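You operate a simulated robot arm through the tools that you are given. There is no shell and no other tool. Be economical: measure what you need, move in short steps, check, and stop when the job is done.

The job below is to be done with a simulated two-armed robot. You get a single attempt, and the scene is never put back.

## Task
Take the red striped towel from the island's table end and hang it over the handle of the oven door.

The check looks at the end state, three seconds after you hand in, the way a careful person would. Anything else that was tipped, shoved, dropped, spilled or broken makes it a failure. Flat cloth is picked up by pressing the open fingertips on it (5 to 10 N) and closing them slowly along it; thin cloth reads only 2 to 8 mm in the jaws.

## Robot
Two 7-joint arms with two-finger parallel grippers on one trunk, on a base that drives. Base frame: it is fixed to the floor where the robot stands at the start and does not move with it; the origin is under the middle of the robot, x ahead of it, y to its left, z up. Units: cm, rad, N and s.
The left shoulder is at the start at [6, 14.7, 54.3], the right one opposite. With the tool pointing down near the work surface each hand reaches from about 10 to 58 cm from the robot's upright axis, wherever it stands, measured 20 degrees to its own side. Places, roughly: red striped towel [70, -10, 90]. Payload 3.43 kg a hand.
The TCP of each hand is the grasp point between the finger pads, 3 cm short of the fingertips. In the tool frame z runs along the fingers and y along their closing line. The gripper opens to 9.4 cm. The fingers are 2.8 cm wide and 1 cm thick; the gripper's body (5 by 9.6 cm) begins 5.5 cm behind the TCP.
Orientation is that of the tool frame in the base frame, as a unit quaternion [w, x, y, z]. With the fingers straight down and closing along the base's y, the tool's x points along the base's -x, its y along +y and its z along -z.

## Interface
- The arms move only by the tool play_rows. It takes "left_deltas", "right_deltas" or both (then of equal length, played together; a hand with none holds still); each is a list of rows, each a list of 3 entries, a list of its own where there are three numbers: the gripper command, from -1 (shut) to 1 (fully open), values between in proportion, then the shift along the base's x, y, z in units of 20 mm (1.0 is 20 mm), then the turn, a rotation vector about the base's x, y, z in units of 5 degrees (1.0 is 5 degrees). In form: [[grip, [x, y, z], [wx, wy, wz]], ...]. A call has 1 to 10 rows; each row shifts and turns the commanded pose from where the row before left it. A call with a number of a shift or a turn outside -1 to 1 is refused whole. Each row takes 0.2 s and may step no farther than 5 cm and 0.15 rad from the row before; otherwise, or with a gripper value out of range, the whole call is refused. A pose out of reach is approached as far as the arm can. The call stops where the force on the tool passes 40 N (or 10 N more than at its start, if that is more) or the arm is blocked; 0.2 s more then pass. The fingers move at their own pace (about 7.2 cm/s each) and stop on an object; they squeeze with about 43 N. The grip force told is the motor's: it shows also when the fingers shut on nothing. Time passes only in rows, and 0.2 s behind the last, so rows that do not move let the fingers close. It gives the time, the measured TCP pose, the force on the tool (base axes), the opening and the grip force at its end, in the units of the frame above (readings bear some noise), with the torque about the TCP (base axes, N m) and any sound that the robot's microphone picked up.
- Cameras (640 x 400 px; columns grow to the right, rows downward): "scene" is now at [6.15, -0.97, 119.2]; the picture's right is [-0.11, -0.99, 0.00], its down [-0.41, 0.05, -0.91] and it looks along [0.90, -0.10, -0.42] (base axes); focal length 266 px, centre (320, 200). "left" rides on the left gripper at [7.6, -1.4, -10.3] in its tool frame; the picture's right is [0.18, 0.98, 0.00], its down [-0.75, 0.14, -0.64] and it looks along [-0.63, 0.12, 0.77] (tool axes); focal length 243 px, centre (320, 200). "right" rides on the right gripper at [7.6, 1.4, -10.3] in its tool frame; the picture's right is [-0.18, 0.98, 0.00], its down [-0.75, -0.14, -0.64] and it looks along [-0.63, -0.12, 0.77] (tool axes); focal length 243 px, centre (320, 200). There is no depth. A picture from a camera that has moved, and an enlarged one, comes with that camera's place and axes in the base frame and with its lens.
- snapshot(camera): a new picture of that camera. The clock stands still meanwhile.
- move_column(by): slides the trunk up (or, below 0, down) by that many cm; the arms and the scene camera ride with it, the base frame stays. It gives what a move gives, with no picture.
- steer(legs): drives the robot by 1 to 6 legs, each [ahead, left, turn to the left] in cm, cm and rad, along the robot's own axes; the way and the turn of a leg run together, so that a leg with both is an arc; at most 150 cm and 3.142 rad a leg. The arms and the cameras ride along, it lands a little off, and it stops where it bumps. It gives what a move gives.
- head_to(pan, tilt): turns the head with the scene camera to pan (to the left, within 1.501 rad either way) and tilt (down, from -0.506 to 1.204), counted from straight ahead of the robot. It gives what a move gives.
- enlarge(camera, box): a new picture of the part [left, top, right, bottom] of that camera's present view, enlarged. The clock stands still meanwhile.
- sign_off(): hands the job in; it is judged then, once.

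Go step by step. Nothing tells you exact positions but the pictures and the camera data: compare them with the known pose of the tool, close in by small moves and look again before you grip or let go. The budget is 120 turns and 100 pictures, counting those below and the enlarged ones. Unless the task says otherwise, let go and move clear before handing in, and close with one line.

The tools are called after ">>>" as name(argument=value, ...) on one line, values as JSON. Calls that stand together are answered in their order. play_rows: Moves the arms, as the interface text tells. Its arguments: {"type":"object","properties":{"left_deltas":{"type":"array","items":{"type":"array"}},"right_deltas":{"type":"array","items":{"type":"array"}}},"required":[]} The other tools are called the same way: move_column (by) slides the trunk up or down; steer (legs) drives the base; head_to (pan, tilt) turns the head that bears the scene camera; snapshot (camera) takes a picture; enlarge (camera, box) takes an enlarged picture of a part of a camera's view; sign_off () hands the job in.

At the start:

```text
clock: 0.0
left_tcp_pos: [30.03, 8.81, 100.01]
left_orientation: [0.0, 0.0, 1.0, -0.002]
left_contact_force: [-0.3, -0.4, 0.7]
left_ft_torque: [0.03, 0.0, 0.03]
left_gripper_width: 9.39
left_finger_force: 0.0
right_tcp_pos: [27.6, -14.33, 99.91]
right_orientation: [0.0, 0.001, 1.0, -0.001]
right_contact_force: [-0.6, 0.6, -0.2]
right_ft_torque: [0.0, -0.04, 0.0]
right_gripper_width: 9.42
right_finger_force: 0.1
trunk travel left (down, up): [-25.0, 0.0]
robot x, y, heading: [-0.37, -0.13, 0.004]
head pan, tilt: [-0.113, 0.429]
```

scene: 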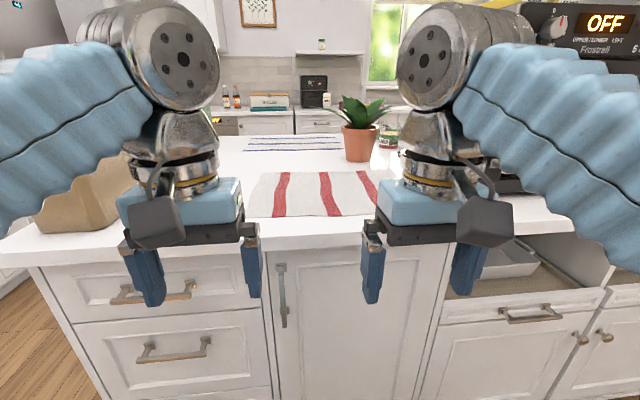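
right: 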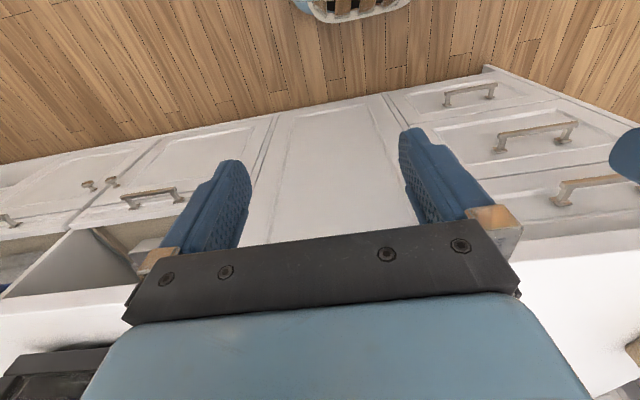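
left: 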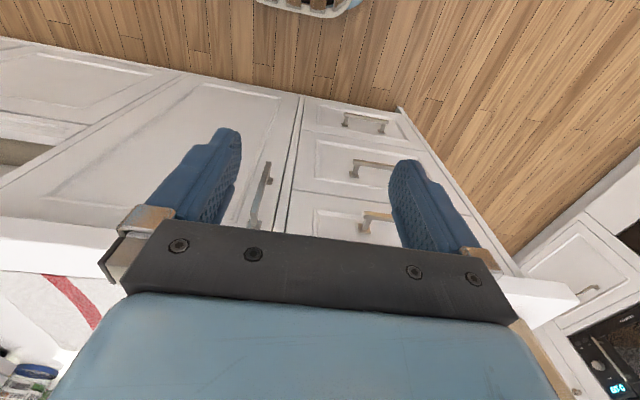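

I see the red striped towel on the island in front of me, with a plant behind it. I don't know yet where the oven is, so I'll look around.

>>> head_to(pan=1.2, tilt=0.4)

>>> snapshot(camera="scene")

>>> head_to(pan=-1.0, tilt=0.4)

>>> snapshot(camera="scene")

```text
clock: 1.5
left_tcp_pos: [29.91, 8.78, 99.9]
left_orientation: [0.0, 0.0, 1.0, -0.001]
left_contact_force: [-0.3, -0.3, 0.4]
left_ft_torque: [-0.04, 0.01, 0.01]
left_gripper_width: 9.39
left_finger_force: 0.1
right_tcp_pos: [27.77, -14.26, 99.99]
right_orientation: [0.0, 0.0, 1.0, 0.0]
right_contact_force: [-0.2, 0.0, -0.4]
right_ft_torque: [0.0, -0.01, -0.03]
right_gripper_width: 9.37
right_finger_force: 0.0
trunk travel left (down, up): [-25.0, 0.0]
robot x, y, heading: [-0.01, 0.08, 0.0]
head pan, tilt: [1.201, 0.4]
```

```text
96 pictures are left
camera scene: at [0.34, 8.7, 119.48], right [0.93, -0.36, 0.0], down [-0.14, -0.36, -0.92], along [0.33, 0.86, -0.39], focal length 266 px, centre (320, 200)
```

scene: 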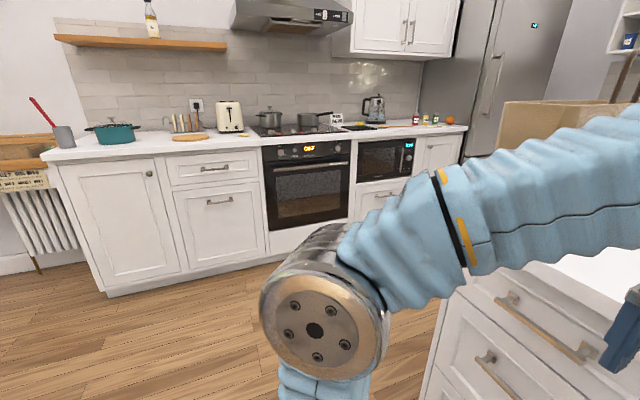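

```text
clock: 3.5
left_tcp_pos: [29.91, 8.8, 100.02]
left_orientation: [0.001, 0.0, 1.0, -0.002]
left_contact_force: [0.2, 0.2, 0.8]
left_ft_torque: [-0.03, -0.01, 0.01]
left_gripper_width: 9.39
left_finger_force: 0.0
right_tcp_pos: [27.73, -14.21, 100.03]
right_orientation: [0.0, 0.0, 1.0, 0.001]
right_contact_force: [-0.2, -0.5, -0.3]
right_ft_torque: [0.03, -0.03, -0.01]
right_gripper_width: 9.41
right_finger_force: 0.0
trunk travel left (down, up): [-25.0, 0.0]
robot x, y, heading: [0.14, 0.08, 0.001]
head pan, tilt: [-1.0, 0.4]
```

```text
95 pictures are left
camera scene: at [2.0, -7.72, 119.48], right [-0.84, -0.54, 0.0], down [-0.21, 0.33, -0.92], along [0.5, -0.77, -0.39], focal length 266 px, centre (320, 200)
```

scene: 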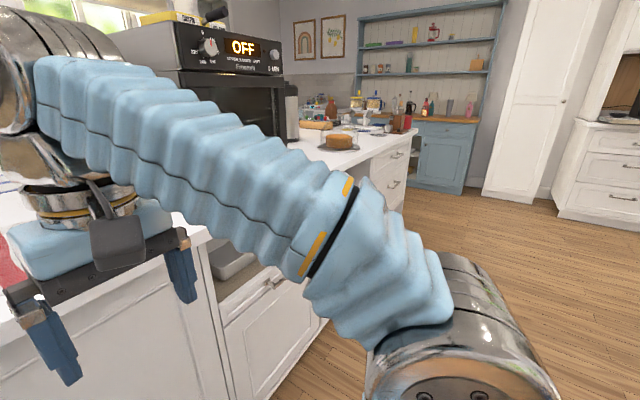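

The built-in oven is on my left, with its handle around x 30–75, y 155, z 77. The towel spans roughly x 60–91 and y -30–10. I'll shift so I'm square in front of it and closer.

>>> steer(legs=[[0, -10, 0], [12, 0, 0]])

>>> head_to(pan=0, tilt=0.6)

>>> snapshot(camera="scene")

```text
clock: 5.5
left_tcp_pos: [42.38, -0.86, 99.97]
left_orientation: [0.001, 0.002, 1.0, -0.001]
left_contact_force: [-1.2, 0.6, -0.8]
left_ft_torque: [-0.01, 0.0, -0.01]
left_gripper_width: 9.41
left_finger_force: 0.0
right_tcp_pos: [40.03, -23.96, 99.95]
right_orientation: [0.001, 0.002, 1.0, 0.0]
right_contact_force: [-0.2, -0.3, -0.4]
right_ft_torque: [0.0, 0.02, 0.0]
right_gripper_width: 9.41
right_finger_force: 0.0
trunk travel left (down, up): [-25.0, 0.0]
robot x, y, heading: [12.21, -9.68, -0.005]
head pan, tilt: [-1.0, 0.4]
```

```text
clock: 6.8
left_tcp_pos: [42.37, -0.85, 100.05]
left_orientation: [0.001, 0.001, 1.0, -0.001]
left_contact_force: [0.0, 0.3, 0.0]
left_ft_torque: [0.0, -0.01, 0.02]
left_gripper_width: 9.42
left_finger_force: 0.2
right_tcp_pos: [39.97, -24.04, 100.0]
right_orientation: [0.0, 0.002, 1.0, 0.0]
right_contact_force: [0.4, -0.2, -0.6]
right_ft_torque: [0.01, -0.03, 0.02]
right_gripper_width: 9.41
right_finger_force: 0.1
trunk travel left (down, up): [-25.0, 0.0]
robot x, y, heading: [12.43, -9.69, -0.002]
head pan, tilt: [0.0, 0.6]
```

```text
94 pictures are left
camera scene: at [18.2, -9.57, 117.66], right [0.0, -1.0, 0.0], down [-0.56, 0.0, -0.83], along [0.83, 0.0, -0.56], focal length 266 px, centre (320, 200)
```

scene: 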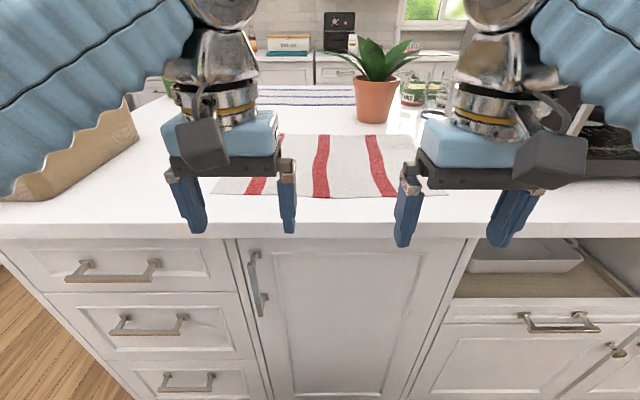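

Towel near edge is at x≈61, spanning y≈11 to -34. I'll move both hands above that edge, inside the corners, with the grippers partly closed.

>>> play_rows(left_deltas=[[0.1, [1, 0.34, 0], [0, 0, 0]], [0.1, [1, 0.34, 0], [0, 0, 0]], [0.1, [1, 0.34, 0], [0, 0, 0]], [0.1, [1, 0.34, 0], [0, 0, 0]], [0.1, [1, 0.34, 0], [0, 0, 0]], [0.1, [1, 0.34, 0], [0, 0, 0]], [0.1, [1, 0.34, 0], [0, 0, 0]], [0.1, [1, 0.34, 0], [0, 0, 0]], [0.1, [1, 0.34, 0], [0, 0, 0]], [0.1, [1, 0.34, 0], [0, 0, 0]]], right_deltas=[[0.1, [1, -0.2, 0], [0, 0, 0]], [0.1, [1, -0.2, 0], [0, 0, 0]], [0.1, [1, -0.2, 0], [0, 0, 0]], [0.1, [1, -0.2, 0], [0, 0, 0]], [0.1, [1, -0.2, 0], [0, 0, 0]], [0.1, [1, -0.2, 0], [0, 0, 0]], [0.1, [1, -0.2, 0], [0, 0, 0]], [0.1, [1, -0.2, 0], [0, 0, 0]], [0.1, [1, -0.2, 0], [0, 0, 0]], [0.1, [1, -0.2, 0], [0, 0, 0]]])

>>> play_rows(left_deltas=[[0.1, [0.2, 0, -1], [0, 0, 0]], [0.1, [0, 0, -0.5], [0, 0, 0]]], right_deltas=[[0.1, [1, 0, -1], [0, 0, 0]], [0.1, [0.4, 0, -0.5], [0, 0, 0]]])

>>> snapshot(camera="left")

>>> snapshot(camera="right")

>>> snapshot(camera="scene")

```text
clock: 9.0
left_tcp_pos: [51.21, 1.99, 99.8]
left_orientation: [0.002, 0.001, 1.0, -0.001]
left_contact_force: [0.6, 0.2, 0.6]
left_ft_torque: [0.0, -0.04, 0.0]
left_gripper_width: 5.15
left_finger_force: 0.1
left hand out of reach, approached as far as the arm can: row 5, 6, 7, 8, 9, 10
right_tcp_pos: [51.14, -26.24, 99.81]
right_orientation: [0.001, 0.001, 1.0, -0.001]
right_contact_force: [0.1, 0.5, 0.3]
right_ft_torque: [-0.03, 0.02, 0.01]
right_gripper_width: 5.18
right_finger_force: 0.1
right hand out of reach, approached as far as the arm can: row 6, 7, 8, 9, 10
trunk travel left (down, up): [-25.0, 0.0]
robot x, y, heading: [12.38, -9.66, -0.004]
head pan, tilt: [0.0, 0.6]
```

```text
clock: 9.6
left_tcp_pos: [51.71, 2.0, 96.71]
left_orientation: [0.002, 0.002, 1.0, 0.0]
left_contact_force: [-0.7, -0.3, -0.6]
left_ft_torque: [0.01, -0.02, 0.0]
left_gripper_width: 5.15
left_finger_force: 0.0
right_tcp_pos: [53.69, -26.36, 96.94]
right_orientation: [0.0, 0.002, 1.0, 0.001]
right_contact_force: [0.0, -0.9, -0.5]
right_ft_torque: [0.01, -0.02, -0.01]
right_gripper_width: 5.16
right_finger_force: 0.0
trunk travel left (down, up): [-25.0, 0.0]
robot x, y, heading: [12.38, -9.39, -0.003]
head pan, tilt: [0.0, 0.6]
```

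```text
93 pictures are left
camera left: at [44.18, 0.66, 106.92], right [-0.18, 0.98, 0.0], down [0.75, 0.14, 0.64], along [0.63, 0.12, -0.77], focal length 243 px, centre (320, 200)
```

left: 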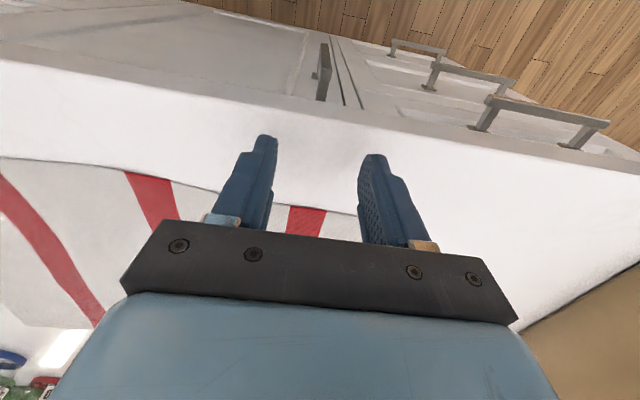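

```text
92 pictures are left
camera right: at [46.23, -24.92, 107.14], right [0.19, 0.98, 0.0], down [0.75, -0.14, 0.64], along [0.63, -0.12, -0.77], focal length 243 px, centre (320, 200)
```

right: 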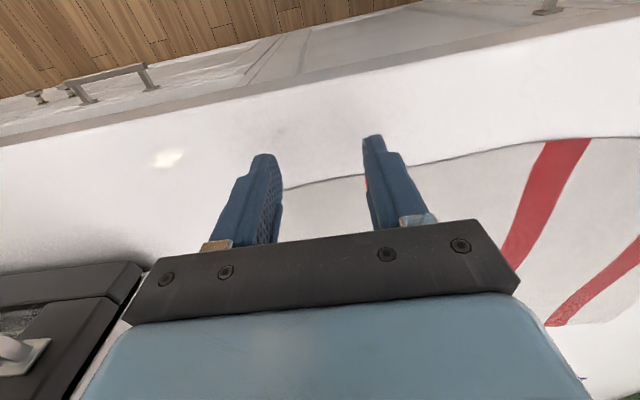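

```text
91 pictures are left
camera scene: at [18.21, -9.55, 117.66], right [0.0, -1.0, 0.0], down [-0.57, 0.0, -0.82], along [0.82, 0.0, -0.57], focal length 266 px, centre (320, 200)
```

scene: 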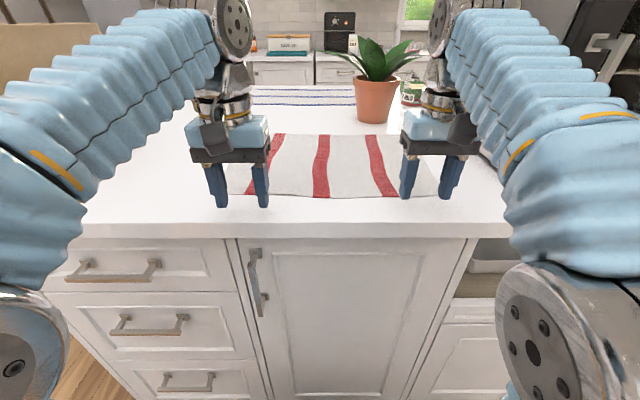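

Reach falls short and the towel edge is nearer x≈58.5. I'll drive a bit further ahead with the fingertips clear above the table.

>>> steer(legs=[[7, 0, 0]])

>>> snapshot(camera="scene")

>>> snapshot(camera="left")

>>> snapshot(camera="right")

```text
clock: 10.6
left_tcp_pos: [59.06, 2.07, 96.72]
left_orientation: [0.002, 0.001, 1.0, 0.0]
left_contact_force: [0.1, -1.0, -0.2]
left_ft_torque: [-0.04, 0.01, 0.01]
left_gripper_width: 5.16
left_finger_force: 0.0
right_tcp_pos: [60.79, -26.39, 96.78]
right_orientation: [0.0, 0.001, 1.0, 0.0]
right_contact_force: [0.6, -0.3, -0.3]
right_ft_torque: [-0.01, -0.01, -0.03]
right_gripper_width: 5.15
right_finger_force: 0.1
trunk travel left (down, up): [-25.0, 0.0]
robot x, y, heading: [19.31, -9.9, -0.003]
head pan, tilt: [0.0, 0.6]
```

```text
90 pictures are left
camera scene: at [25.34, -9.58, 117.66], right [0.0, -1.0, 0.0], down [-0.56, 0.0, -0.83], along [0.83, 0.0, -0.56], focal length 266 px, centre (320, 200)
```

scene: 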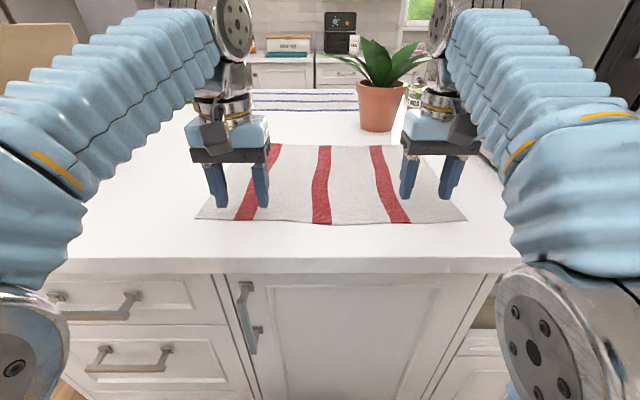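

```text
89 pictures are left
camera left: at [51.31, 0.64, 106.94], right [-0.18, 0.98, 0.0], down [0.75, 0.14, 0.64], along [0.63, 0.12, -0.77], focal length 243 px, centre (320, 200)
```

left: 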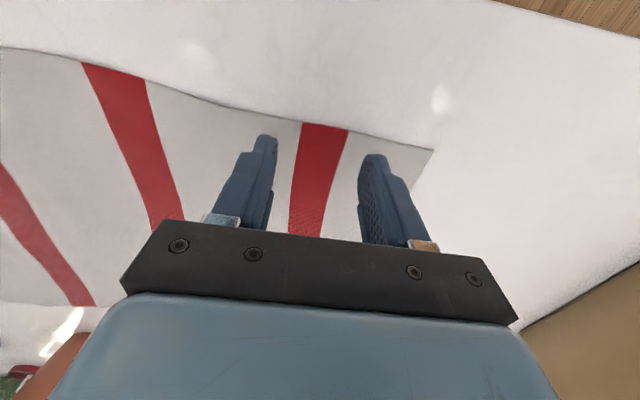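

```text
88 pictures are left
camera right: at [53.36, -24.94, 107.16], right [0.19, 0.98, 0.0], down [0.75, -0.14, 0.64], along [0.63, -0.12, -0.77], focal length 243 px, centre (320, 200)
```

right: 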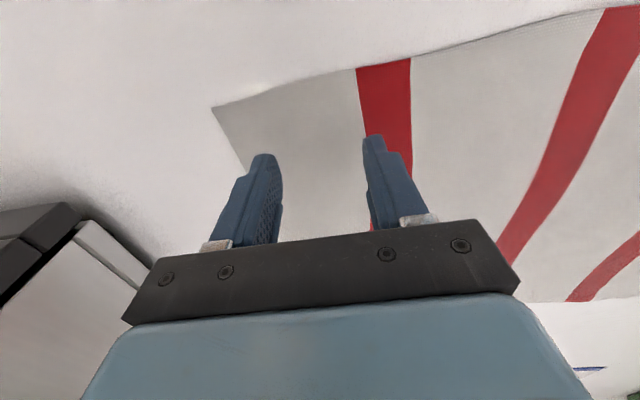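

Corners are at about (58.7, 10.9) and (57.8, -33.4). I'll set the hands at the edge inside the corners and descend carefully.

>>> play_rows(left_deltas=[[0.1, [0.4, 0.75, 0], [0, 0, 0]], [0.1, [0.3, 0.75, 0], [0, 0, 0]], [0.1, [0, 0, -0.6], [0, 0, 0]], [0.1, [0, 0, -0.5], [0, 0, 0]], [0.1, [0, 0, 0], [0, 0, 0]]], right_deltas=[[0.1, [-0.2, -0.3, 0], [0, 0, 0]], [0.1, [0, -0.3, 0], [0, 0, 0]], [0.1, [0, 0, -0.6], [0, 0, 0]], [0.1, [0, 0, -0.5], [0, 0, 0]], [0.1, [0, 0, 0], [0, 0, 0]]])

>>> snapshot(camera="scene")

>>> snapshot(camera="left")

>>> snapshot(camera="right")

```text
clock: 11.6
left_tcp_pos: [60.24, 5.18, 95.17]
left_orientation: [0.008, 0.002, 1.0, -0.003]
left_contact_force: [-2.5, -0.1, 20.0]
left_ft_torque: [0.58, 0.21, 0.03]
left_gripper_width: 5.17
left_finger_force: 0.0
right_tcp_pos: [60.38, -27.59, 95.14]
right_orientation: [0.004, 0.0, 1.0, 0.0]
right_contact_force: [-0.5, 0.0, 13.5]
right_ft_torque: [-0.17, 0.06, -0.01]
right_gripper_width: 5.16
right_finger_force: 0.1
trunk travel left (down, up): [-25.0, 0.0]
robot x, y, heading: [19.74, -9.68, -0.002]
head pan, tilt: [0.0, 0.6]
stopped in row 5 (left hand): the force on the tool passed its limit at 54 N (the readings are from after the stop); the commanded pose is now the measured one
```

```text
87 pictures are left
camera scene: at [25.19, -9.6, 117.72], right [0.0, -1.0, 0.0], down [-0.56, 0.0, -0.83], along [0.83, 0.0, -0.56], focal length 266 px, centre (320, 200)
```

scene: 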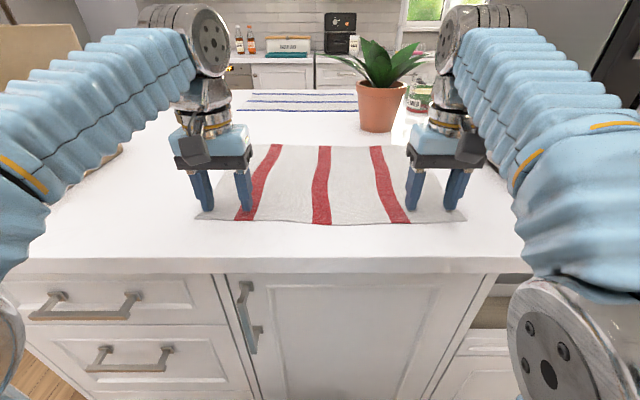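

```text
86 pictures are left
camera left: at [52.48, 3.74, 105.26], right [-0.18, 0.98, -0.01], down [0.74, 0.14, 0.65], along [0.64, 0.11, -0.76], focal length 243 px, centre (320, 200)
```

left: 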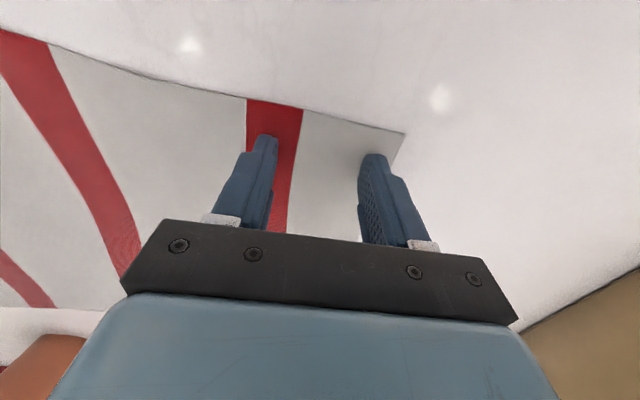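

```text
85 pictures are left
camera right: at [52.86, -26.16, 105.38], right [0.19, 0.98, 0.0], down [0.75, -0.14, 0.65], along [0.64, -0.12, -0.76], focal length 243 px, centre (320, 200)
```

right: 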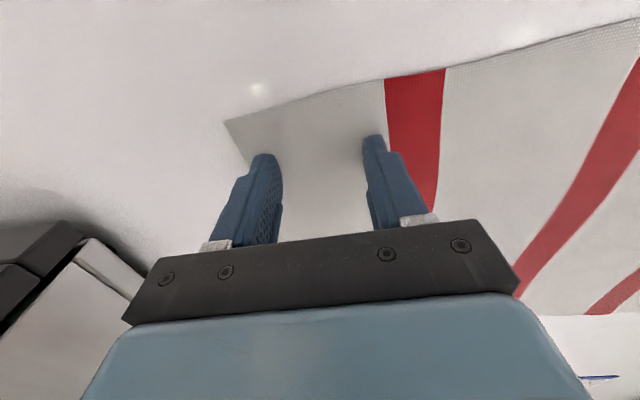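

Both fingertips are on the cloth (table at z≈92.2), pressing 20 N and 13 N. I'll ease off to 5–10 N.

>>> play_rows(left_deltas=[[0.1, [0, 0, 0.03], [0, 0, 0]], [0.1, [0, 0, 0], [0, 0, 0]]], right_deltas=[[0.1, [0, 0, 0.01], [0, 0, 0]], [0.1, [0, 0, 0], [0, 0, 0]]])

```text
clock: 12.2
left_tcp_pos: [60.21, 5.06, 95.18]
left_orientation: [0.008, 0.002, 1.0, -0.003]
left_contact_force: [-0.5, -2.3, 22.3]
left_ft_torque: [0.62, 0.23, 0.05]
left_gripper_width: 5.11
left_finger_force: 0.0
right_tcp_pos: [60.48, -27.61, 95.17]
right_orientation: [0.003, 0.002, 1.0, 0.0]
right_contact_force: [1.2, 0.3, 18.9]
right_ft_torque: [-0.17, 0.07, -0.01]
right_gripper_width: 5.16
right_finger_force: 0.1
trunk travel left (down, up): [-25.0, 0.0]
robot x, y, heading: [19.44, -9.31, -0.003]
head pan, tilt: [0.0, 0.6]
```

Still high; ease up about 1.2 mm more.

>>> play_rows(left_deltas=[[0.1, [0, 0, 0.06], [0, 0, 0]], [0.1, [0, 0, 0], [0, 0, 0]]], right_deltas=[[0.1, [0, 0, 0.05], [0, 0, 0]], [0.1, [0, 0, 0], [0, 0, 0]]])

```text
clock: 12.8
left_tcp_pos: [60.23, 4.99, 95.04]
left_orientation: [0.007, 0.002, 1.0, -0.001]
left_contact_force: [-2.0, -1.9, 11.0]
left_ft_torque: [0.28, 0.14, 0.07]
left_gripper_width: 5.1
left_finger_force: 0.1
right_tcp_pos: [60.39, -27.73, 95.06]
right_orientation: [0.003, 0.002, 1.0, 0.0]
right_contact_force: [1.8, -0.6, 14.6]
right_ft_torque: [-0.2, 0.01, 0.05]
right_gripper_width: 5.19
right_finger_force: 0.2
trunk travel left (down, up): [-25.0, 0.0]
robot x, y, heading: [19.62, -9.72, -0.006]
head pan, tilt: [0.0, 0.6]
```

Nearly right; now close slowly along the cloth.

>>> play_rows(left_deltas=[[0.0, [0, 0, 0.01], [0, 0, 0]], [-0.11, [0, 0, 0], [0, 0, 0]], [-0.22, [0, 0, 0], [0, 0, 0]], [-0.33, [0, 0, 0], [0, 0, 0]], [-0.44, [0, 0, 0], [0, 0, 0]], [-0.55, [0, 0, 0], [0, 0, 0]], [-0.66, [0, 0, 0], [0, 0, 0]], [-0.77, [0, 0, 0], [0, 0, 0]], [-0.9, [0, 0, 0], [0, 0, 0]], [-1, [0, 0, 0], [0, 0, 0]]], right_deltas=[[0.0, [0, 0, 0.03], [0, 0, 0]], [-0.11, [0, 0, 0], [0, 0, 0]], [-0.22, [0, 0, 0], [0, 0, 0]], [-0.33, [0, 0, 0], [0, 0, 0]], [-0.44, [0, 0, 0], [0, 0, 0]], [-0.55, [0, 0, 0], [0, 0, 0]], [-0.66, [0, 0, 0], [0, 0, 0]], [-0.77, [0, 0, 0], [0, 0, 0]], [-0.9, [0, 0, 0], [0, 0, 0]], [-1, [0, 0, 0], [0, 0, 0]]])

>>> snapshot(camera="scene")

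>>> snapshot(camera="left")

>>> snapshot(camera="right")

```text
clock: 15.0
left_tcp_pos: [60.19, 5.18, 95.3]
left_orientation: [0.007, 0.001, 1.0, -0.003]
left_contact_force: [-1.2, 1.3, 2.7]
left_ft_torque: [0.02, 0.02, -0.03]
left_gripper_width: 0.0
left_finger_force: 32.4
right_tcp_pos: [60.56, -27.65, 95.13]
right_orientation: [0.002, 0.001, 1.0, 0.001]
right_contact_force: [0.7, 0.7, 3.1]
right_ft_torque: [-0.04, 0.01, 0.01]
right_gripper_width: 0.59
right_finger_force: 40.0
trunk travel left (down, up): [-25.0, 0.0]
robot x, y, heading: [19.78, -9.74, -0.008]
head pan, tilt: [0.0, 0.6]
```

```text
84 pictures are left
camera scene: at [25.34, -9.57, 117.66], right [0.0, -1.0, 0.0], down [-0.56, 0.0, -0.83], along [0.83, 0.0, -0.56], focal length 266 px, centre (320, 200)
```

scene: 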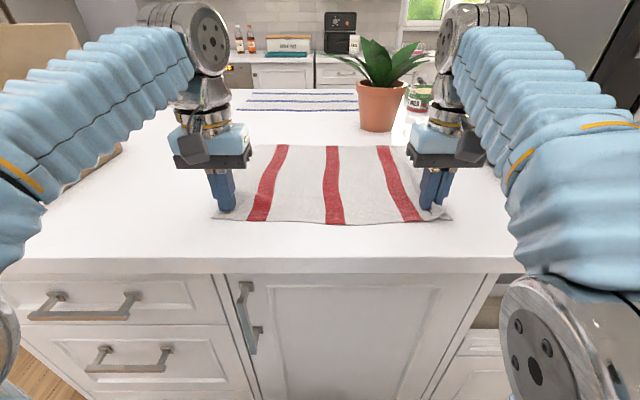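

```text
83 pictures are left
camera left: at [52.61, 3.81, 105.3], right [-0.18, 0.98, -0.01], down [0.75, 0.14, 0.65], along [0.64, 0.11, -0.76], focal length 243 px, centre (320, 200)
```

left: 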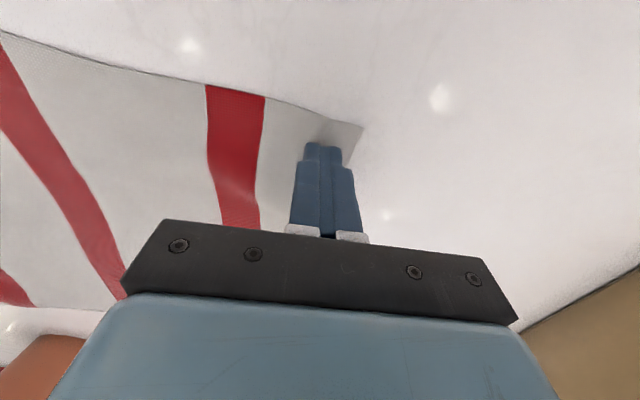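

```text
82 pictures are left
camera right: at [52.99, -26.09, 105.42], right [0.19, 0.98, 0.0], down [0.75, -0.14, 0.65], along [0.63, -0.12, -0.76], focal length 243 px, centre (320, 200)
```

right: 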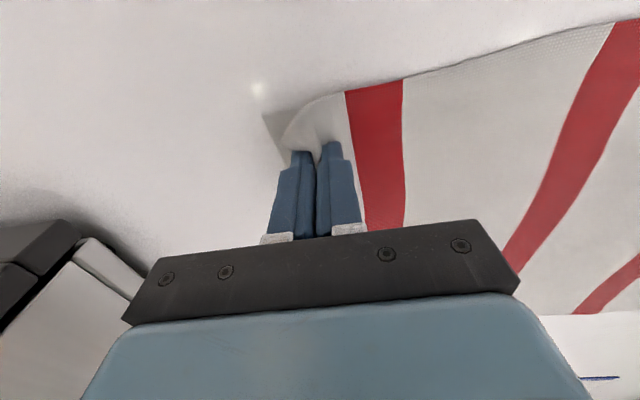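

The right hand holds cloth (5.9 mm) but the left slipped off, shut on nothing. I'll lift the left, reposition at y≈2 and press a bit harder.

>>> play_rows(left_deltas=[[-1, [0, 0, 0.6], [0, 0, 0]], [0.1, [0, -0.75, 0], [-0.15, 0, 0]], [0.1, [0, -0.75, 0], [0, 0, 0]], [0.1, [0, 0, 0], [0, 0, 0]], [0.1, [0, 0, -0.5], [0, 0, 0]], [0.1, [0, 0, -0.1], [0, 0, 0]], [0.1, [0, 0, -0.05], [0, 0, 0]], [0.1, [0, 0, 0], [0, 0, 0]]])

>>> snapshot(camera="left")

```text
clock: 16.8
left_tcp_pos: [60.31, 2.13, 95.14]
left_orientation: [0.007, 0.0, 1.0, -0.01]
left_contact_force: [-1.6, 0.0, 9.9]
left_ft_torque: [0.32, 0.14, 0.04]
left_gripper_width: 5.18
left_finger_force: 0.1
right_tcp_pos: [60.55, -27.52, 95.2]
right_orientation: [0.001, 0.001, 1.0, 0.0]
right_contact_force: [-0.8, 0.3, 0.5]
right_ft_torque: [-0.04, -0.03, 0.02]
right_gripper_width: 0.55
right_finger_force: 39.4
trunk travel left (down, up): [-25.0, 0.0]
robot x, y, heading: [19.52, -9.64, -0.0]
head pan, tilt: [0.0, 0.6]
```

```text
81 pictures are left
camera left: at [52.53, 0.93, 105.33], right [-0.18, 0.98, -0.02], down [0.74, 0.15, 0.65], along [0.64, 0.1, -0.76], focal length 243 px, centre (320, 200)
```

left: 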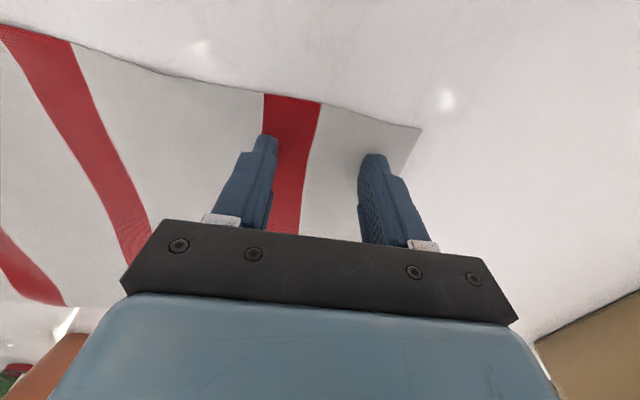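

Only the +y finger bears (torque shows it); I'll tilt the hand level by about 1.2° and check.

>>> play_rows(left_deltas=[[0.1, [0, 0, 0], [0.25, 0, 0]], [0.1, [0, 0, -0.02], [0, 0, 0]]])

```text
clock: 17.4
left_tcp_pos: [60.32, 2.03, 95.25]
left_orientation: [0.008, 0.001, 1.0, 0.003]
left_contact_force: [-1.4, -0.5, 19.0]
left_ft_torque: [-0.33, 0.21, -0.01]
left_gripper_width: 5.12
left_finger_force: 0.0
right_tcp_pos: [60.43, -27.7, 95.26]
right_orientation: [0.003, 0.001, 1.0, 0.0]
right_contact_force: [0.4, -0.3, 0.2]
right_ft_torque: [0.01, 0.0, -0.01]
right_gripper_width: 0.58
right_finger_force: 39.8
trunk travel left (down, up): [-25.0, 0.0]
robot x, y, heading: [19.3, -9.66, -0.002]
head pan, tilt: [0.0, 0.6]
```

Slightly over-corrected; trim the tilt a little and close slowly.

>>> play_rows(left_deltas=[[0.1, [0, 0, 0.02], [-0.07, 0, 0]], [-0.05, [0, 0, 0], [0, 0, 0]], [-0.2, [0, 0, 0], [0, 0, 0]], [-0.35, [0, 0, 0], [0, 0, 0]], [-0.5, [0, 0, 0], [0, 0, 0]], [-0.6, [0, 0, 0], [0, 0, 0]], [-0.7, [0, 0, 0], [0, 0, 0]], [-0.8, [0, 0, 0], [0, 0, 0]], [-0.9, [0, 0, 0], [0, 0, 0]], [-1, [0, 0, 0], [0, 0, 0]]])

>>> snapshot(camera="left")

```text
clock: 19.6
left_tcp_pos: [60.29, 2.03, 95.1]
left_orientation: [0.008, 0.002, 1.0, -0.001]
left_contact_force: [0.0, -4.2, 22.1]
left_ft_torque: [-0.07, 0.24, 0.0]
left_gripper_width: 0.62
left_finger_force: 40.2
right_tcp_pos: [60.52, -27.58, 95.21]
right_orientation: [0.002, 0.001, 1.0, -0.001]
right_contact_force: [0.1, 6.0, 0.2]
right_ft_torque: [0.18, -0.01, 0.01]
right_gripper_width: 0.6
right_finger_force: 40.5
trunk travel left (down, up): [-25.0, 0.0]
robot x, y, heading: [19.09, -9.6, -0.005]
head pan, tilt: [0.0, 0.6]
```

```text
80 pictures are left
camera left: at [52.55, 0.77, 105.25], right [-0.18, 0.98, -0.01], down [0.74, 0.14, 0.65], along [0.64, 0.11, -0.76], focal length 243 px, centre (320, 200)
```

left: 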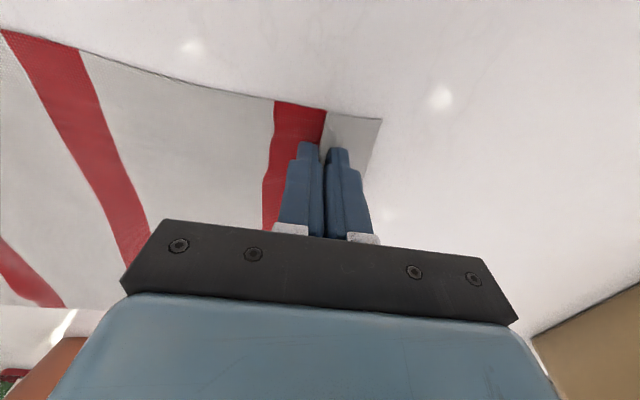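

Both hands hold (6 mm each). Lift and draw back gently.

>>> play_rows(left_deltas=[[-1, [0, -0.2, 0.5], [0, 0, 0]], [-1, [-0.6, 0, 1], [0, 0, 0]], [-1, [-0.6, 0, 1], [0, 0, 0]], [-1, [-0.6, 0, 1], [0, 0, 0]], [-1, [-0.6, 0, 1], [0, 0, 0]], [-1, [-0.6, 0, 1], [0, 0, 0]], [-1, [-0.6, 0, 1], [0, 0, 0]]], right_deltas=[[-1, [0, 0, 0.5], [0, 0, 0]], [-1, [-0.6, 0, 1], [0, 0, 0]], [-1, [-0.6, 0, 1], [0, 0, 0]], [-1, [-0.6, 0, 1], [0, 0, 0]], [-1, [-0.6, 0, 1], [0, 0, 0]], [-1, [-0.6, 0, 1], [0, 0, 0]], [-1, [-0.6, 0, 1], [0, 0, 0]]])

>>> snapshot(camera="scene")

```text
clock: 21.2
left_tcp_pos: [58.1, 1.56, 99.7]
left_orientation: [0.008, 0.001, 1.0, -0.001]
left_contact_force: [-0.7, -0.9, 0.5]
left_ft_torque: [0.0, 0.01, 0.02]
left_gripper_width: 0.24
left_finger_force: 37.1
left hand out of reach, approached as far as the arm can: row 3, 4, 5, 6, 7
right_tcp_pos: [58.21, -27.44, 100.09]
right_orientation: [0.005, 0.002, 1.0, -0.001]
right_contact_force: [0.4, 1.2, -0.2]
right_ft_torque: [0.02, 0.0, 0.01]
right_gripper_width: 0.54
right_finger_force: 39.1
right hand out of reach, approached as far as the arm can: row 3, 4, 5, 6, 7
trunk travel left (down, up): [-25.0, 0.0]
robot x, y, heading: [19.45, -9.5, -0.003]
head pan, tilt: [0.0, 0.6]
```

```text
79 pictures are left
camera scene: at [25.36, -9.58, 117.66], right [0.0, -1.0, 0.0], down [-0.56, 0.0, -0.83], along [0.83, 0.0, -0.56], focal length 266 px, centre (320, 200)
```

scene: 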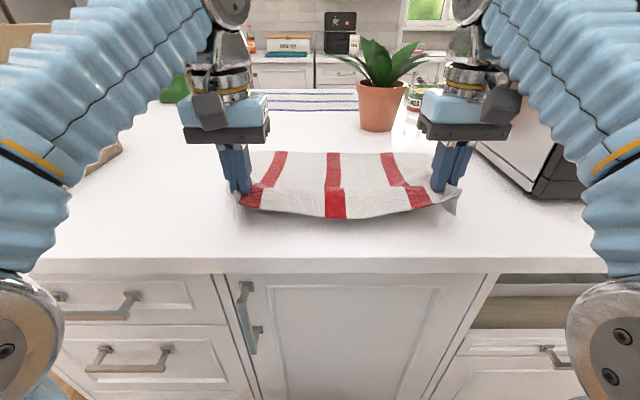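

Both still hold the edge; reach upward is limited here. I'll pull straight back over the table.

>>> play_rows(left_deltas=[[-1, [-0.8, 0, 0], [0, 0, 0]], [-1, [-0.8, 0, 0], [0, 0, 0]], [-1, [-0.8, 0, 0.3], [0, 0, 0]], [-1, [-0.8, 0, 0.5], [0, 0, 0]], [-1, [-0.8, 0, 0.5], [0, 0, 0]], [-1, [-0.8, 0, 0.5], [0, 0, 0]], [-1, [-0.8, 0, 0.5], [0, 0, 0]], [-1, [-0.8, 0, 0.5], [0, 0, 0]]], right_deltas=[[-1, [-0.8, 0, 0], [0, 0, 0]], [-1, [-0.8, 0, 0], [0, 0, 0]], [-1, [-0.8, 0, 0.3], [0, 0, 0]], [-1, [-0.8, 0, 0.5], [0, 0, 0]], [-1, [-0.8, 0, 0.5], [0, 0, 0]], [-1, [-0.8, 0, 0.5], [0, 0, 0]], [-1, [-0.8, 0, 0.5], [0, 0, 0]], [-1, [-0.8, 0, 0.5], [0, 0, 0]]])

>>> snapshot(camera="scene")

>>> snapshot(camera="left")

```text
clock: 23.0
left_tcp_pos: [52.11, 1.38, 100.67]
left_orientation: [0.012, 0.0, 1.0, -0.003]
left_contact_force: [0.3, -0.2, 0.6]
left_ft_torque: [-0.03, 0.03, 0.04]
left_gripper_width: 0.22
left_finger_force: 36.9
left hand out of reach, approached as far as the arm can: row 4, 5, 6, 7, 8
right_tcp_pos: [52.39, -26.49, 100.22]
right_orientation: [0.002, 0.001, 1.0, 0.001]
right_contact_force: [-0.1, -0.8, -0.1]
right_ft_torque: [-0.05, -0.01, 0.04]
right_gripper_width: 0.52
right_finger_force: 39.3
right hand out of reach, approached as far as the arm can: row 3, 4, 5, 6, 7, 8
trunk travel left (down, up): [-25.0, 0.0]
robot x, y, heading: [19.49, -9.62, -0.002]
head pan, tilt: [0.0, 0.6]
```

```text
78 pictures are left
camera scene: at [25.32, -9.59, 117.66], right [0.0, -1.0, 0.0], down [-0.56, 0.0, -0.83], along [0.83, 0.0, -0.56], focal length 266 px, centre (320, 200)
```

scene: 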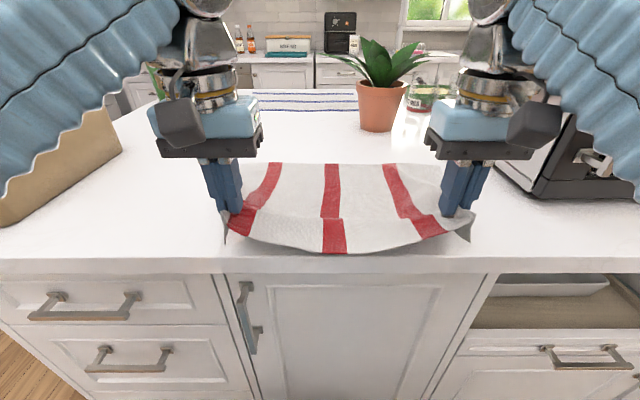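

```text
77 pictures are left
camera left: at [44.47, 0.06, 110.74], right [-0.18, 0.98, -0.01], down [0.74, 0.14, 0.66], along [0.65, 0.11, -0.75], focal length 243 px, centre (320, 200)
```

left: 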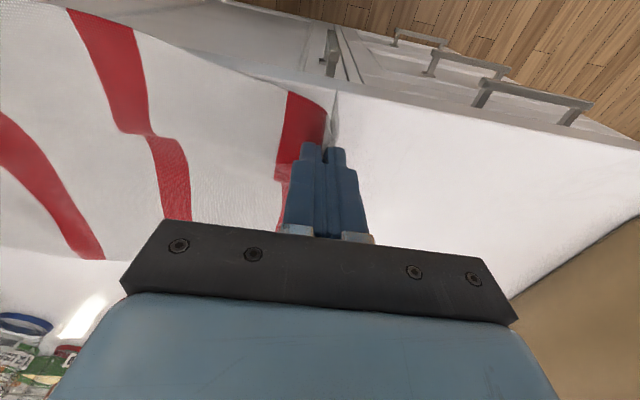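

Both hands hold the edge; height tops out at z≈100 with tools down, so I'll tilt the fingers forward later for more height. First I back off the table so the towel hangs free.

>>> steer(legs=[[-32, 0, 0]])

>>> snapshot(camera="scene")

```text
clock: 25.2
left_tcp_pos: [20.09, 1.41, 100.68]
left_orientation: [0.013, 0.004, 1.0, -0.003]
left_contact_force: [0.4, 0.2, -0.5]
left_ft_torque: [0.02, 0.02, 0.02]
left_gripper_width: 0.25
left_finger_force: 36.9
right_tcp_pos: [19.97, -26.63, 100.18]
right_orientation: [0.001, 0.005, 1.0, 0.0]
right_contact_force: [-0.7, -0.4, -0.8]
right_ft_torque: [-0.03, -0.01, -0.01]
right_gripper_width: 0.51
right_finger_force: 40.3
trunk travel left (down, up): [-25.0, 0.0]
robot x, y, heading: [-12.74, -9.35, -0.013]
head pan, tilt: [0.0, 0.6]
```

```text
76 pictures are left
camera scene: at [-6.94, -9.4, 117.66], right [-0.01, -1.0, 0.0], down [-0.57, 0.01, -0.82], along [0.82, -0.01, -0.57], focal length 266 px, centre (320, 200)
```

scene: 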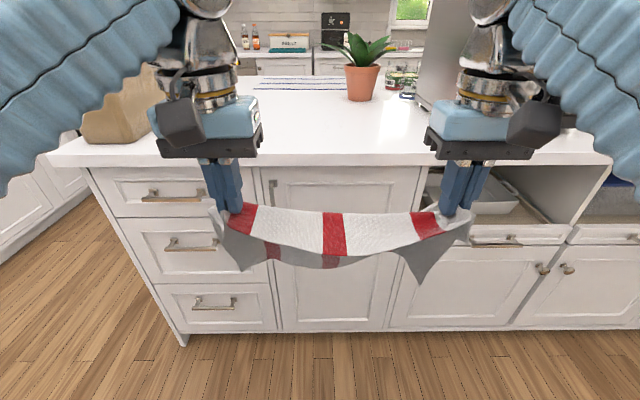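

The towel is off the table but looks shorter than expected, maybe still swinging. Let it settle and look again.

>>> play_rows(left_deltas=[[-1, [0, 0, 0], [0, 0, 0]], [-1, [0, 0, 0], [0, 0, 0]], [-1, [0, 0, 0], [0, 0, 0]], [-1, [0, 0, 0], [0, 0, 0]], [-1, [0, 0, 0], [0, 0, 0]]])

>>> enlarge(camera="scene", box=[160, 120, 520, 345])

>>> snapshot(camera="right")

```text
clock: 26.4
left_tcp_pos: [20.06, 1.41, 100.71]
left_orientation: [0.011, 0.005, 1.0, -0.003]
left_contact_force: [0.8, -0.4, 0.0]
left_ft_torque: [-0.01, 0.04, 0.03]
left_gripper_width: 0.21
left_finger_force: 37.2
right_tcp_pos: [20.1, -26.58, 100.22]
right_orientation: [0.002, 0.006, 1.0, 0.0]
right_contact_force: [0.8, 0.0, -0.2]
right_ft_torque: [0.02, 0.01, 0.01]
right_gripper_width: 0.52
right_finger_force: 39.8
trunk travel left (down, up): [-25.0, 0.0]
robot x, y, heading: [-12.42, -9.37, -0.015]
head pan, tilt: [0.0, 0.6]
```

```text
1.78 times, centred on (340, 232) of scene
camera zoom: at [-6.95, -9.4, 117.66], right [-0.01, -1.0, 0.0], down [-0.56, 0.01, -0.83], along [0.82, -0.01, -0.56], focal length 472 px, centre (284, 142)
```

zoom: 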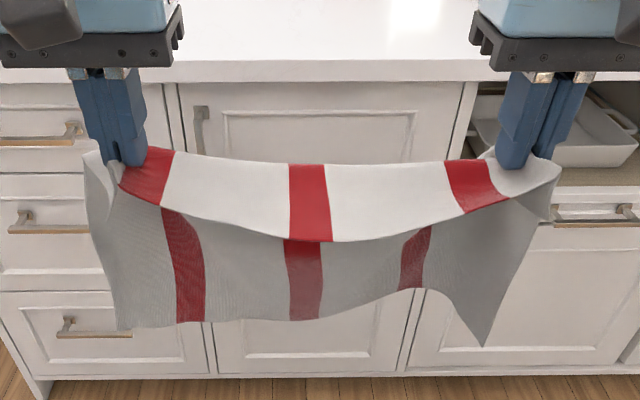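

```text
74 pictures are left
camera right: at [12.51, -25.07, 110.48], right [0.19, 0.98, 0.0], down [0.75, -0.15, 0.64], along [0.63, -0.12, -0.76], focal length 243 px, centre (320, 200)
```

right: 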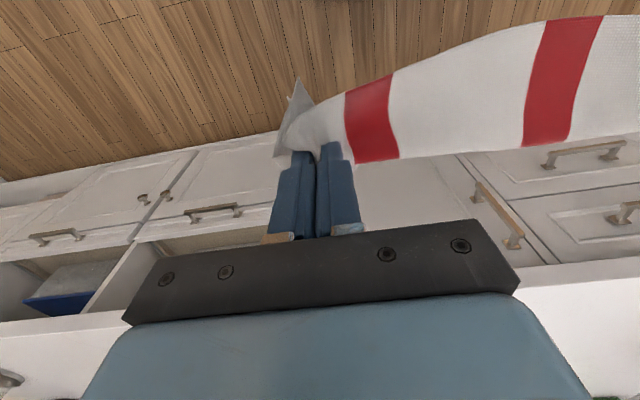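

The towel hangs with a short flap (~5 cm) on my side and a long one (~26 cm) on the far side. Tilt the fingers forward while raising to gain height.

>>> play_rows(left_deltas=[[-1, [0.8, 0, 0], [0, -1, 0]], [-1, [0.8, 0, 0], [0, -1, 0]], [-1, [0.8, 0, 0.2], [0, -1, 0]], [-1, [0.8, 0, 0.3], [0, -1, 0]], [-1, [0.8, 0, 0.4], [0, -1, 0]], [-1, [0.8, 0, 0.5], [0, -1, 0]], [-1, [0.8, 0, 0.5], [0, -1, 0]], [-1, [0.8, 0, 0.5], [0, -1, 0]], [-1, [0.8, 0, 0.5], [0, -1, 0]], [-1, [0.8, 0, 0.5], [0, -1, 0]]], right_deltas=[[-1, [0.8, 0, 0], [0, -1, 0]], [-1, [0.8, 0, 0], [0, -1, 0]], [-1, [0.8, 0, 0.2], [0, -1, 0]], [-1, [0.8, 0, 0.3], [0, -1, 0]], [-1, [0.8, 0, 0.4], [0, -1, 0]], [-1, [0.8, 0, 0.5], [0, -1, 0]], [-1, [0.8, 0, 0.5], [0, -1, 0]], [-1, [0.8, 0, 0.5], [0, -1, 0]], [-1, [0.8, 0, 0.5], [0, -1, 0]], [-1, [0.8, 0, 0.5], [0, -1, 0]]])

>>> snapshot(camera="scene")

```text
clock: 28.6
left_tcp_pos: [36.09, 1.32, 107.57]
left_orientation: [0.434, 0.004, 0.901, 0.0]
left_contact_force: [-0.1, 0.2, 0.3]
left_ft_torque: [-0.02, 0.01, -0.01]
left_gripper_width: 0.26
left_finger_force: 37.0
right_tcp_pos: [35.9, -26.63, 106.91]
right_orientation: [0.425, 0.005, 0.905, 0.002]
right_contact_force: [0.8, -0.6, 0.0]
right_ft_torque: [0.01, 0.01, 0.01]
right_gripper_width: 0.53
right_finger_force: 39.8
trunk travel left (down, up): [-25.0, 0.0]
robot x, y, heading: [-12.68, -9.22, -0.008]
head pan, tilt: [0.0, 0.6]
```

```text
73 pictures are left
camera scene: at [-6.95, -9.4, 117.66], right [-0.01, -1.0, 0.0], down [-0.56, 0.01, -0.83], along [0.82, -0.01, -0.56], focal length 266 px, centre (320, 200)
```

scene: 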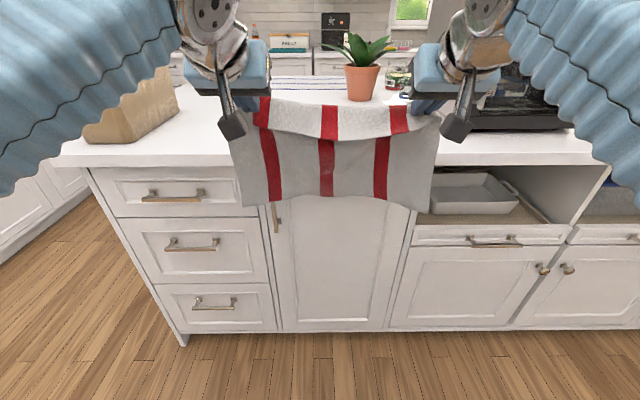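

Good: the towel now hangs high, bottom about z 84. Back off slightly more, turn left 90° and look toward the oven.

>>> steer(legs=[[-6, 0, 0], [0, 0, 1.571]])

>>> head_to(pan=-0.4, tilt=0.4)

>>> snapshot(camera="scene")

```text
clock: 33.4
left_tcp_pos: [-29.85, 39.5, 107.45]
left_orientation: [-0.306, 0.637, -0.637, -0.308]
left_contact_force: [-0.3, 0.1, 0.3]
left_ft_torque: [-0.06, 0.0, -0.05]
left_gripper_width: 0.24
left_finger_force: 36.4
right_tcp_pos: [-1.83, 39.5, 106.9]
right_orientation: [0.299, -0.639, 0.641, 0.303]
right_contact_force: [-0.2, 0.5, -0.5]
right_ft_torque: [-0.03, 0.0, -0.02]
right_gripper_width: 0.25
right_finger_force: 37.0
trunk travel left (down, up): [-25.0, 0.0]
robot x, y, heading: [-18.92, -9.03, 1.564]
head pan, tilt: [0.0, 0.6]
```

```text
clock: 34.3
left_tcp_pos: [-29.75, 39.5, 107.49]
left_orientation: [0.307, -0.636, 0.637, 0.308]
left_contact_force: [0.6, 1.0, 0.0]
left_ft_torque: [-0.01, 0.03, -0.05]
left_gripper_width: 0.23
left_finger_force: 36.9
right_tcp_pos: [-2.01, 39.61, 106.85]
right_orientation: [0.297, -0.64, 0.641, 0.303]
right_contact_force: [0.2, -0.1, 0.0]
right_ft_torque: [0.0, 0.03, -0.02]
right_gripper_width: 0.25
right_finger_force: 37.1
trunk travel left (down, up): [-25.0, 0.0]
robot x, y, heading: [-18.81, -9.36, 1.566]
head pan, tilt: [-0.4, 0.4]
```

```text
72 pictures are left
camera scene: at [-15.14, -3.72, 119.48], right [0.92, -0.39, 0.0], down [-0.15, -0.36, -0.92], along [0.36, 0.85, -0.39], focal length 266 px, centre (320, 200)
```

scene: 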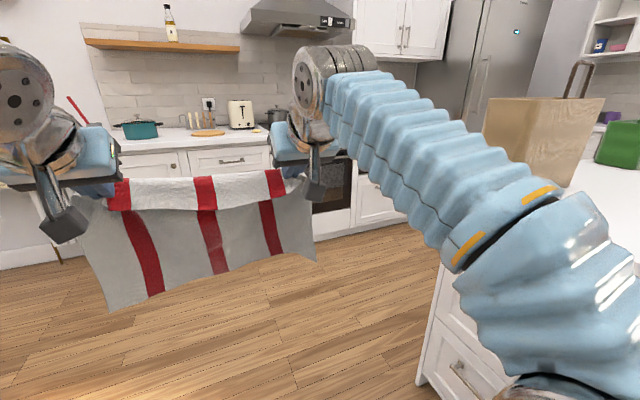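

Towel still held at both corners. Drive ahead into the aisle, then strafe right in front of the oven.

>>> steer(legs=[[85, 0, 0]])

>>> head_to(pan=-0.9, tilt=0.5)

>>> snapshot(camera="scene")

```text
clock: 38.6
left_tcp_pos: [-29.33, 120.49, 107.43]
left_orientation: [0.307, -0.635, 0.639, 0.307]
left_contact_force: [-0.2, -0.1, -0.3]
left_ft_torque: [0.02, 0.01, -0.05]
left_gripper_width: 0.21
left_finger_force: 37.2
right_tcp_pos: [-1.33, 120.37, 106.96]
right_orientation: [0.298, -0.638, 0.642, 0.302]
right_contact_force: [-0.1, -0.2, 0.3]
right_ft_torque: [0.01, -0.01, -0.05]
right_gripper_width: 0.25
right_finger_force: 37.1
trunk travel left (down, up): [-25.0, 0.0]
robot x, y, heading: [-18.41, 71.73, 1.564]
head pan, tilt: [-0.4, 0.4]
```

```text
clock: 39.5
left_tcp_pos: [-29.2, 120.47, 107.52]
left_orientation: [0.307, -0.635, 0.639, 0.307]
left_contact_force: [-0.3, 0.4, -1.2]
left_ft_torque: [-0.01, 0.0, -0.02]
left_gripper_width: 0.2
left_finger_force: 36.7
right_tcp_pos: [-1.38, 120.35, 106.9]
right_orientation: [0.298, -0.638, 0.643, 0.302]
right_contact_force: [0.0, 1.0, -0.1]
right_ft_torque: [-0.02, -0.02, -0.05]
right_gripper_width: 0.23
right_finger_force: 37.1
trunk travel left (down, up): [-25.0, 0.0]
robot x, y, heading: [-18.16, 71.52, 1.563]
head pan, tilt: [-0.901, 0.499]
```

```text
71 pictures are left
camera scene: at [-11.23, 74.27, 118.57], right [0.62, -0.79, 0.0], down [-0.38, -0.3, -0.88], along [0.69, 0.54, -0.48], focal length 266 px, centre (320, 200)
```

scene: 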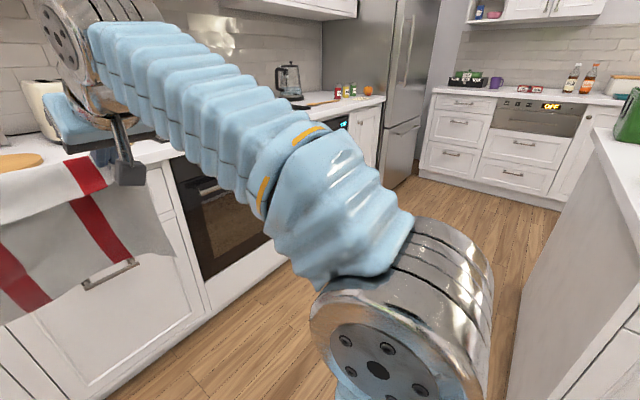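

Clear aisle ahead of the oven. Nudge ahead 7, then strafe right ~60 and look.

>>> steer(legs=[[7, 0, 0], [0, -60, 0]])

>>> head_to(pan=-0.1, tilt=0.55)

>>> snapshot(camera="scene")

```text
clock: 43.5
left_tcp_pos: [30.19, 127.08, 107.53]
left_orientation: [-0.305, 0.639, -0.635, -0.309]
left_contact_force: [0.8, 0.9, -1.2]
left_ft_torque: [-0.02, 0.01, -0.04]
left_gripper_width: 0.22
left_finger_force: 37.0
right_tcp_pos: [58.02, 127.38, 106.93]
right_orientation: [-0.296, 0.642, -0.639, -0.304]
right_contact_force: [0.5, 0.2, -0.5]
right_ft_torque: [-0.01, -0.02, -0.04]
right_gripper_width: 0.26
right_finger_force: 37.6
trunk travel left (down, up): [-25.0, 0.0]
robot x, y, heading: [41.93, 78.5, 1.576]
head pan, tilt: [-0.901, 0.499]
```

```text
clock: 44.6
left_tcp_pos: [30.16, 127.03, 107.49]
left_orientation: [-0.305, 0.639, -0.635, -0.308]
left_contact_force: [0.2, 0.3, 0.5]
left_ft_torque: [-0.04, -0.01, -0.03]
left_gripper_width: 0.2
left_finger_force: 37.1
right_tcp_pos: [57.99, 127.41, 106.93]
right_orientation: [-0.296, 0.642, -0.639, -0.304]
right_contact_force: [-0.6, 0.6, 0.1]
right_ft_torque: [-0.02, 0.0, 0.0]
right_gripper_width: 0.23
right_finger_force: 37.0
trunk travel left (down, up): [-25.0, 0.0]
robot x, y, heading: [41.58, 78.53, 1.576]
head pan, tilt: [-0.099, 0.55]
```

```text
70 pictures are left
camera scene: at [42.45, 84.38, 118.11], right [1.0, -0.1, 0.0], down [-0.05, -0.52, -0.85], along [0.08, 0.85, -0.52], focal length 266 px, centre (320, 200)
```

scene: 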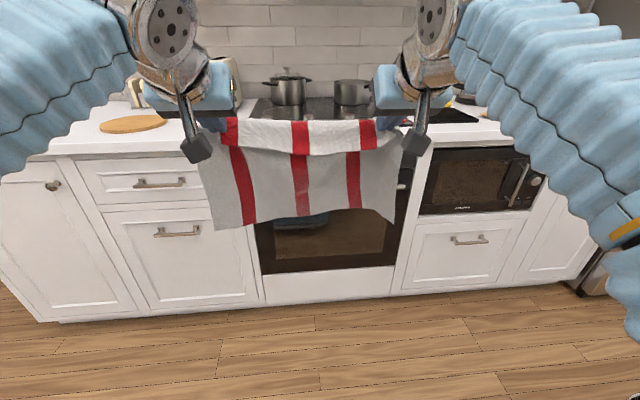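

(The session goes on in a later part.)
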